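You operate a simulated robot arm through the tools that you are given. There is no shell and no other tool. Be economical: measure what you need, move in short steps, check, and stop when the job is done.

The job below is to be done with a simulated robot arm. You get a single attempt, and the scene is never put back.

## Task
Take the pink cup and leave it in the red tray.

It is judged by the outcome, as a careful person would: the job done as asked, and still so three seconds after it is handed in. It fails if anything else is knocked over, pushed out of place, dropped, spilled or broken.

## Robot
A 7-joint arm with a two-finger parallel gripper, fixed in place. Base frame: the origin is at the foot of the arm, x ahead of it, y to its left, z up; the work surface is at about z = 0. Readings come in mm, degrees, newtons and seconds.
With the tool pointing down near the work surface it reaches from about 220 to 580 mm from the base axis. Its first joint turns from -66.0 to 66.0 degrees. Payload 2.5 kg.
The tool frame sits at the grasp point between the pads (the TCP): z along the fingers, y along the line on which they close. The tips reach 23 mm beyond it. The gripper opens to 94 mm. The fingers are 38 mm wide and 10 mm thick; the gripper's body (54 by 96 mm) begins 39 mm behind the TCP.
Orientation is told as [roll, pitch, yaw] about the base's x, y, z axes, in that order, counted from this pose: with the fingers straight down and closing along the base's y, the tool's x points along the base's -x, its y along +y and its z along -z.

## Interface
- The arm moves only by the tool servo_tool. Its argument "rows" is a list of rows, each a list of 3 entries, a list of its own where there are three numbers: the shift along the base's x, y, z in m, then the turn about the base's z in degrees, then the finger opening in m, from 0 to 0.094. In form: [[[x, y, z], twist, fingers], ...]. A call has 1 to 12 rows; each row is the pose to reach, as a shift and turn from the pose commanded when the call began. Each row takes 0.2 s and may step no farther than 50 mm and 8.6 degrees from the row before; otherwise, or with a gripper value out of range, the whole call is refused. A pose out of reach is approached as far as the arm can. The call stops where the force on the tool passes 40 N (or 10 N more than at its start, if that is more) or the arm is blocked; 0.2 s more then pass. The fingers move at their own pace (about 108 mm/s each) and stop on an object; they squeeze with about 26 N. The grip force told is the motor's: it shows also when the fingers shut on nothing. Time passes only in rows, and 0.2 s behind the last, so rows that repeat a pose let the fingers close. It gives the time, the measured TCP pose, the force on the tool (base axes), the opening and the grip force at its end, in the units of the frame above (readings bear some noise).
- Cameras (640 x 400 px; columns grow to the right, rows downward): "scene" is fixed at [113.8, -410.4, 530.8]; the picture's right is [0.84, -0.54, 0.00], its down [-0.37, -0.58, -0.72] and it looks along [0.39, 0.61, -0.69] (base axes); focal length 306 px, centre (320, 200). "wrist" rides on the gripper at [-39, 0, -44] in the tool frame; the picture's right is [0.00, -1.00, 0.00], its down [0.97, 0.00, -0.24] and it looks along [0.24, 0.00, 0.97] (tool axes); focal length 218 px, centre (320, 200). There is no depth. A picture from a camera that has moved, and an enlarged one, comes with that camera's place and axes in the base frame and with its lens.
- snapshot(camera): a new picture of that camera. The clock stands still meanwhile.
- inspect(camera, box): a new picture of the part [left, top, right, bottom] of that camera's present view, enlarged. The clock stands still meanwhile.
- job_done(): hands the job in; it is judged then, once.

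Work in short steps. Places have to be worked out from the pictures, the camera data and where the tool is seen: move nearer, look again, correct. Check each grasp and each placing, and mend what went wrong. You have 90 turns and 42 pictures in all, those below and enlarged ones among them. Open the gripper and draw the arm clear of the work before you hand the job in, unless the task says otherwise; then end with one line.

The tools are called by a JSON object that holds its "method" and its "body". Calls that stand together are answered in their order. servo_tool: Moves the arm, as the interface text tells. Its arguments: {"type":"object","properties":{"rows":{"type":"array"}},"required":["rows"]} The other tools are called the same way: snapshot (camera) takes a picture; inspect (camera, box) takes an enlarged picture of a part of a camera's view; job_done () hands the job in.

At the start:

```text
t: 0.0
tool_pos: [288.6, -144.3, 276.9]
orientation: [0.0, 0.0, 0.0]
ft_force: [0.7, -0.4, 0.6]
width: 93.7
finger_force: 0.0
```

scene: 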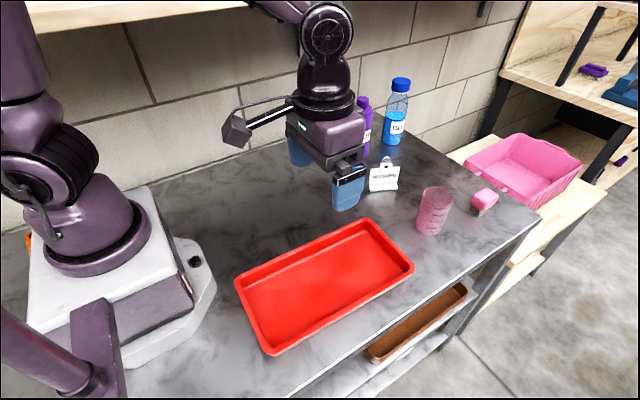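
wrist: 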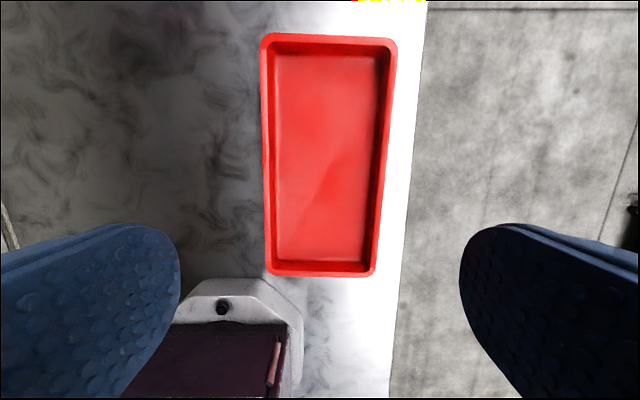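

The tray spans roughly x 120–460, y −245…−65, and the cup stands near (570, −155), close to the reach limit. I'll enlarge the cup and the tray for better estimates.

{"method": "inspect", "body": {"camera": "scene", "box": [360, 140, 520, 240]}}

{"method": "inspect", "body": {"camera": "scene", "box": [220, 210, 428, 360]}}

```text
4.00 times, centred on (440, 190) of scene
camera zoom: at [113.8, -410.4, 530.8], right [0.84, -0.54, 0.0], down [-0.37, -0.58, -0.72], along [0.39, 0.61, -0.69], focal length 1224 px, centre (-160, 240)
```

zoom: 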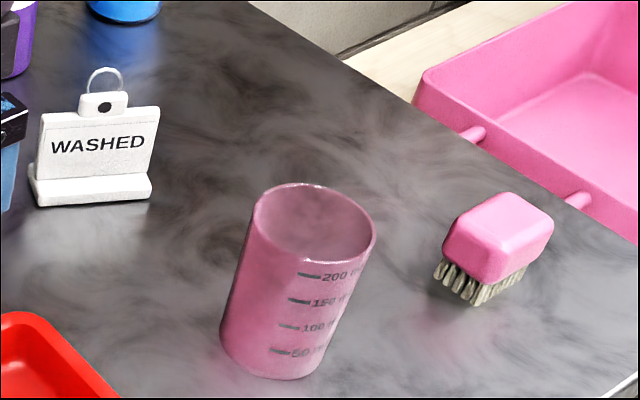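

```text
2.67 times, centred on (324, 285) of scene
camera zoom: at [113.8, -410.4, 530.8], right [0.84, -0.54, 0.0], down [-0.37, -0.58, -0.72], along [0.39, 0.61, -0.69], focal length 816 px, centre (309, -27)
```

zoom: 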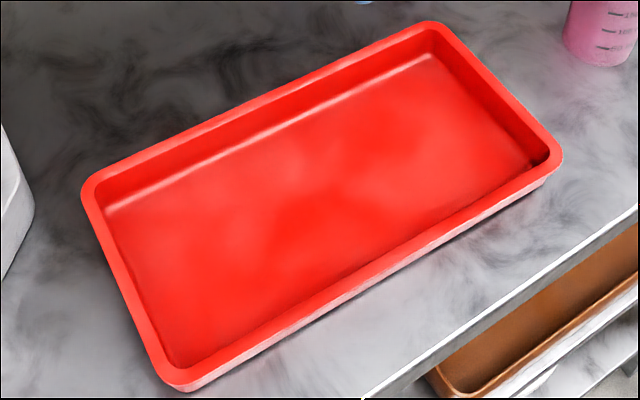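

The cup works out at about (576, −149), ~94 mm tall and ~62 mm wide. I'll move toward it while staying well above, with a twist of −14° to point the arm radially, then look with the wrist camera.

{"method": "servo_tool", "body": {"rows": [[[0.04, 0, -0.01], -3, 0.094], [[0.08, 0, -0.02], -6, 0.094], [[0.12, 0, -0.03], -9, 0.094], [[0.16, 0, -0.04], -12, 0.094], [[0.2, 0, -0.05], -14.5, 0.094], [[0.23, 0, -0.06], -14.5, 0.094], [[0.23, 0, -0.06], -14.5, 0.094]]}}

{"method": "snapshot", "body": {"camera": "wrist"}}

```text
t: 1.6
tool_pos: [520.9, -141.4, 216.8]
orientation: [0.0, 0.0, -14.4]
ft_force: [0.1, 0.1, -0.2]
width: 93.9
finger_force: 0.0
```

```text
37 pictures are left
camera wrist: at [558.0, -152.3, 261.5], right [-0.25, -0.97, 0.0], down [-0.94, 0.24, 0.24], along [-0.23, 0.06, -0.97], focal length 218 px, centre (320, 200)
```

wrist: 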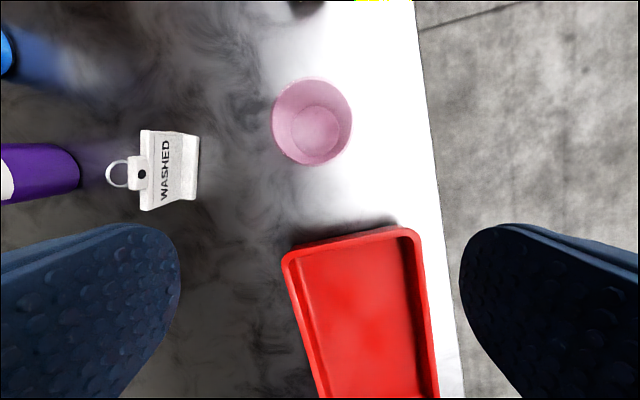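

The wrist view agrees: the cup is at about (577.5, −151) and empty. I'll move over it, staying above the rim, to test the reach.

{"method": "servo_tool", "body": {"rows": [[[0.03, -0.005, -0.02], 0, 0.094], [[0.057, -0.009, -0.04], 0, 0.094], [[0.057, -0.009, -0.067], 0, 0.094], [[0.057, -0.009, -0.067], 0, 0.094]]}}

{"method": "snapshot", "body": {"camera": "wrist"}}

```text
t: 2.6
tool_pos: [577.0, -152.7, 151.4]
orientation: [0.0, 0.0, -14.5]
ft_force: [0.2, 0.6, 0.6]
width: 93.8
finger_force: 0.1
```

```text
36 pictures are left
camera wrist: at [614.9, -163.6, 195.4], right [-0.25, -0.97, 0.0], down [-0.94, 0.24, 0.24], along [-0.23, 0.06, -0.97], focal length 218 px, centre (320, 200)
```

wrist: 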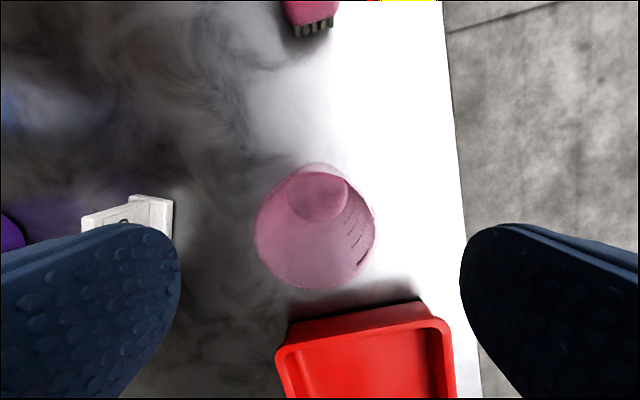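

Well centred over the cup, and the sign is about 40 mm clear of the left finger. I'll descend to z≈66 with the fingers open.

{"method": "servo_tool", "body": {"rows": [[[0, 0.001, -0.03], 0, 0.094], [[0, 0.001, -0.06], 0, 0.094], [[0, 0.001, -0.085], 0, 0.094], [[0, 0.001, -0.085], 0, 0.094]]}}

{"method": "snapshot", "body": {"camera": "scene"}}

```text
t: 3.6
tool_pos: [575.8, -151.6, 64.8]
orientation: [0.0, 0.0, -14.5]
ft_force: [-0.8, 0.3, 0.9]
width: 94.0
finger_force: 0.0
```

```text
35 pictures are left
```

scene: 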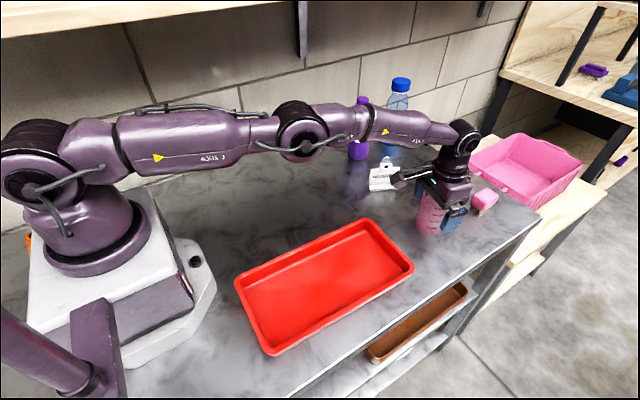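

In position around the cup. A dark wrist part shows near the sign, so I'll check that with an enlarged view before closing.

{"method": "inspect", "body": {"camera": "scene", "box": [360, 140, 520, 240]}}

```text
4.00 times, centred on (440, 190) of scene
camera zoom: at [113.8, -410.4, 530.8], right [0.84, -0.54, 0.0], down [-0.37, -0.58, -0.72], along [0.39, 0.61, -0.69], focal length 1224 px, centre (-160, 240)
```

zoom: 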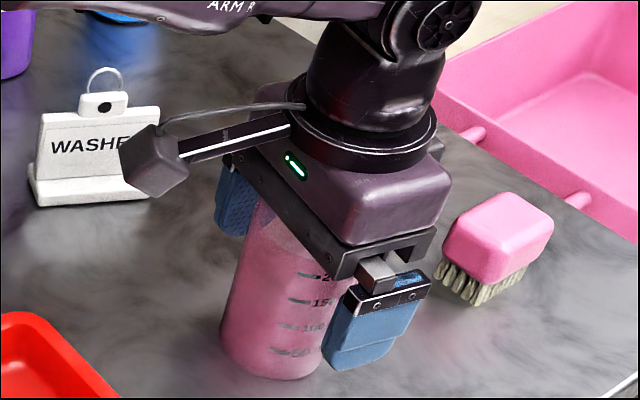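

The protruding part doesn't touch the sign. Closing the fingers on the cup.

{"method": "servo_tool", "body": {"rows": [[[0, 0, 0], 0, 0.07], [[0, 0, 0], 0, 0.05], [[0, 0, 0], 0, 0.05], [[0, 0, 0], 0, 0.05]]}}

```text
t: 4.6
tool_pos: [576.0, -151.5, 66.0]
orientation: [0.0, 0.0, -14.6]
ft_force: [-0.5, -0.3, 0.0]
width: 59.1
finger_force: 25.9
```

Gripped at 59 mm with 26 N, which matches the cup. Lifting straight up.

{"method": "servo_tool", "body": {"rows": [[[0, 0, 0.01], 0, 0.05], [[0, 0, 0.035], 0, 0.05], [[0, 0, 0.065], 0, 0.05], [[0, 0, 0.09], 0, 0.05], [[0, 0, 0.09], 0, 0.05]]}}

{"method": "snapshot", "body": {"camera": "scene"}}

```text
t: 5.8
tool_pos: [576.0, -150.3, 156.2]
orientation: [-0.1, 0.0, -14.4]
ft_force: [0.4, 0.1, 0.6]
width: 58.9
finger_force: 25.7
```

```text
33 pictures are left
```

scene: 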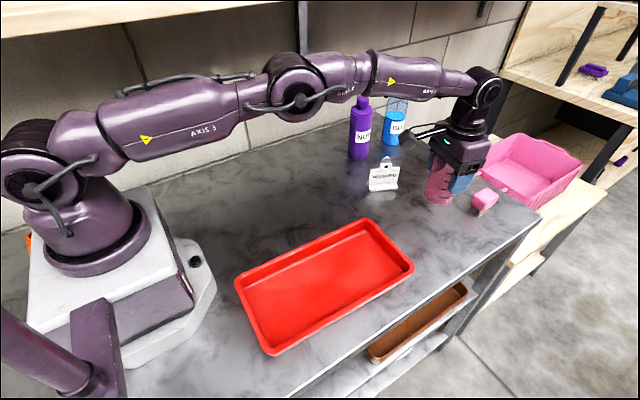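

The cup is held, with its base about 90 mm up. The tray centre is near (300, −154), so I'll carry the cup level to (330, −153), then look.

{"method": "servo_tool", "body": {"rows": [[[-0.015, 0, 0], 0, 0.05], [[-0.045, 0, 0], 0, 0.05], [[-0.08, 0, 0], 0, 0.05], [[-0.115, 0, 0], 0, 0.05], [[-0.15, -0.001, 0], 0, 0.05], [[-0.185, -0.002, 0], 0, 0.05], [[-0.215, -0.002, 0], 0, 0.05], [[-0.235, -0.002, 0], 0, 0.05], [[-0.246, -0.002, 0], 0, 0.05], [[-0.246, -0.002, 0], 0, 0.05]]}}

{"method": "snapshot", "body": {"camera": "scene"}}

{"method": "snapshot", "body": {"camera": "wrist"}}

```text
t: 8.0
tool_pos: [330.5, -155.4, 157.4]
orientation: [0.1, -0.1, -14.6]
ft_force: [0.0, -0.4, -0.6]
width: 59.1
finger_force: 26.1
```

```text
32 pictures are left
```

scene: 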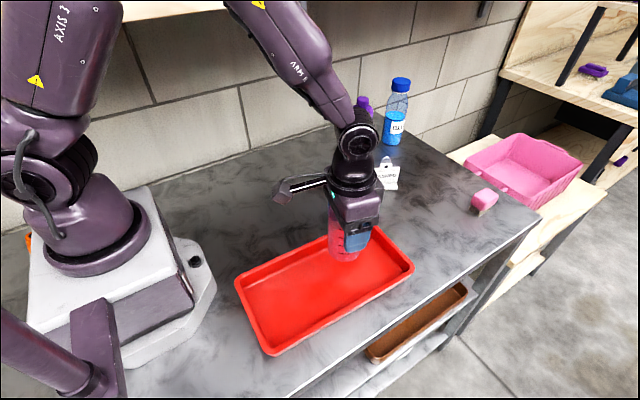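

```text
31 pictures are left
camera wrist: at [368.6, -165.3, 201.4], right [-0.25, -0.97, 0.0], down [-0.94, 0.24, 0.24], along [-0.23, 0.06, -0.97], focal length 218 px, centre (320, 200)
```

wrist: 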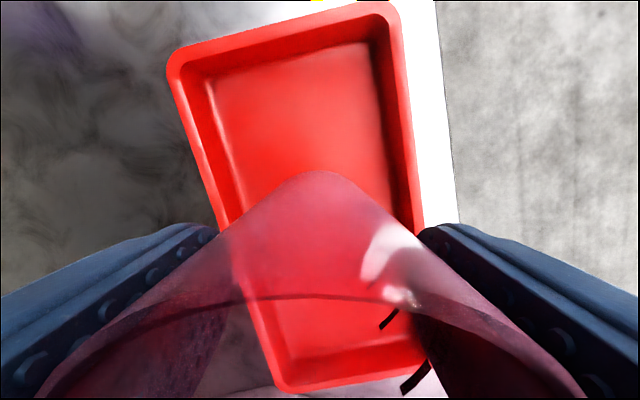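

The cup is over the tray and laterally centred. Lowering to just above the floor.

{"method": "servo_tool", "body": {"rows": [[[0, 0, -0.025], 0, 0.05], [[0, 0, -0.05], 0, 0.05], [[0, 0, -0.068], 0, 0.05], [[0, 0, -0.076], 0, 0.05], [[0, 0, -0.076], 0, 0.05]]}}

{"method": "inspect", "body": {"camera": "scene", "box": [260, 170, 420, 270]}}

```text
t: 9.2
tool_pos: [330.3, -153.4, 79.9]
orientation: [0.0, 0.0, -14.5]
ft_force: [0.6, -0.6, -1.0]
width: 59.0
finger_force: 25.9
```

```text
4.00 times, centred on (340, 220) of scene
camera zoom: at [113.8, -410.4, 530.8], right [0.84, -0.54, 0.0], down [-0.37, -0.58, -0.72], along [0.39, 0.61, -0.69], focal length 1224 px, centre (240, 120)
```

zoom: 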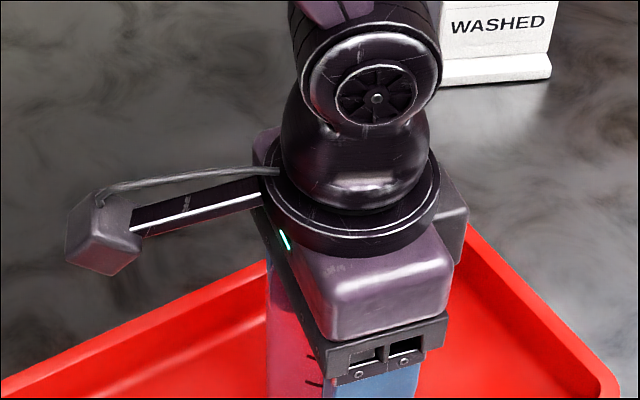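

The cup's base should be about 14 mm above the table plane. I'll lower in 2 mm steps and watch the force.

{"method": "servo_tool", "body": {"rows": [[[0, 0, -0.002], 0, 0.05], [[0, 0, -0.004], 0, 0.05], [[0, 0, -0.006], 0, 0.05], [[0, 0, -0.008], 0, 0.05], [[0, 0, -0.008], 0, 0.05]]}}

```text
t: 10.4
tool_pos: [330.4, -154.3, 72.5]
orientation: [0.0, 0.0, -14.4]
ft_force: [-0.1, 0.0, -0.1]
width: 59.3
finger_force: 26.1
```

No contact yet, so I'll go a little lower.

{"method": "servo_tool", "body": {"rows": [[[0, 0, -0.001], 0, 0.05], [[0, 0, -0.002], 0, 0.05], [[0, 0, -0.002], 0, 0.05]]}}

```text
t: 11.2
tool_pos: [330.3, -155.0, 71.2]
orientation: [0.0, 0.0, -14.5]
ft_force: [-1.7, 0.6, 2.9]
width: 58.7
finger_force: 26.5
```

A small upward force (2.9 N) suggests first contact. One more millimetre to confirm.

{"method": "servo_tool", "body": {"rows": [[[0, 0, -0.001], 0, 0.05], [[0, 0, -0.001], 0, 0.05]]}}

```text
t: 11.8
tool_pos: [330.2, -155.4, 70.0]
orientation: [0.0, -0.1, -14.4]
ft_force: [-3.4, 2.7, 17.0]
width: 59.1
finger_force: 26.2
```

Contact is clear at 17 N. I'll relieve it by 1 mm, then open.

{"method": "servo_tool", "body": {"rows": [[[0, 0, 0.001], 0, 0.05], [[0, 0, 0.001], 0, 0.062], [[0, 0, 0.001], 0, 0.075], [[0, 0, 0.001], 0, 0.085], [[0, 0, 0.001], 0, 0.085]]}}

```text
t: 13.0
tool_pos: [329.6, -154.6, 70.1]
orientation: [0.0, 0.1, -14.5]
ft_force: [0.0, 0.0, -0.5]
width: 85.0
finger_force: 0.1
```

Released with no residual force. Raising straight up.

{"method": "servo_tool", "body": {"rows": [[[0, 0, 0.02], 0, 0.085], [[0, 0, 0.05], 0, 0.085], [[0, 0, 0.09], 0, 0.085], [[0, 0, 0.13], 0, 0.085], [[0, 0, 0.17], 0, 0.085], [[0.04, 0.03, 0.2], 0, 0.085], [[0.06, 0.06, 0.2], 0, 0.085], [[0.06, 0.06, 0.2], 0, 0.085]]}}

{"method": "snapshot", "body": {"camera": "scene"}}

```text
refused: row 6 steps farther than a row can; nothing moved
```

```text
29 pictures are left
```

scene: 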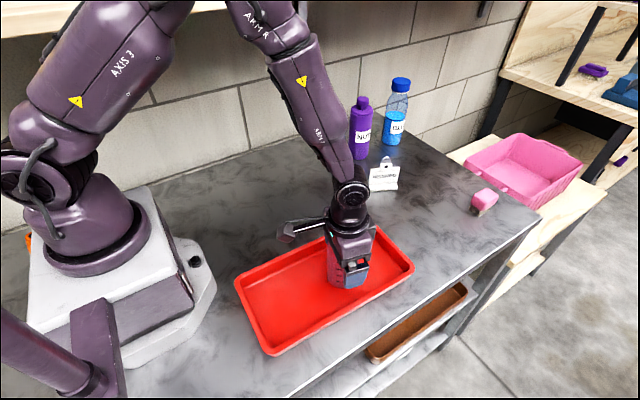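

That call was refused because one row stepped too far. I'll repeat it as a straight lift.

{"method": "servo_tool", "body": {"rows": [[[0, 0, 0.02], 0, 0.085], [[0, 0, 0.05], 0, 0.085], [[0, 0, 0.09], 0, 0.085], [[0, 0, 0.13], 0, 0.085], [[0, 0, 0.17], 0, 0.085], [[0, 0.03, 0.2], 0, 0.085], [[0, 0.06, 0.2], 0, 0.085], [[0, 0.06, 0.2], 0, 0.085]]}}

{"method": "snapshot", "body": {"camera": "scene"}}

```text
t: 14.8
tool_pos: [329.6, -93.1, 269.8]
orientation: [0.0, 0.0, -14.4]
ft_force: [-1.1, 0.2, -0.4]
width: 84.8
finger_force: 0.1
```

```text
28 pictures are left
```

scene: 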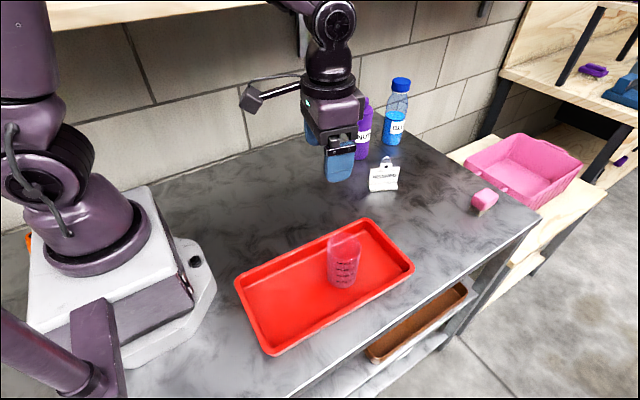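

The cup stands upright in the red tray, everything else is where it was, and the arm is clear. Handing in.

{"method": "job_done", "body": {}}

```text
The job is handed in.
```

The pink cup is standing upright in the red tray, nothing else was disturbed, and the job is handed in.
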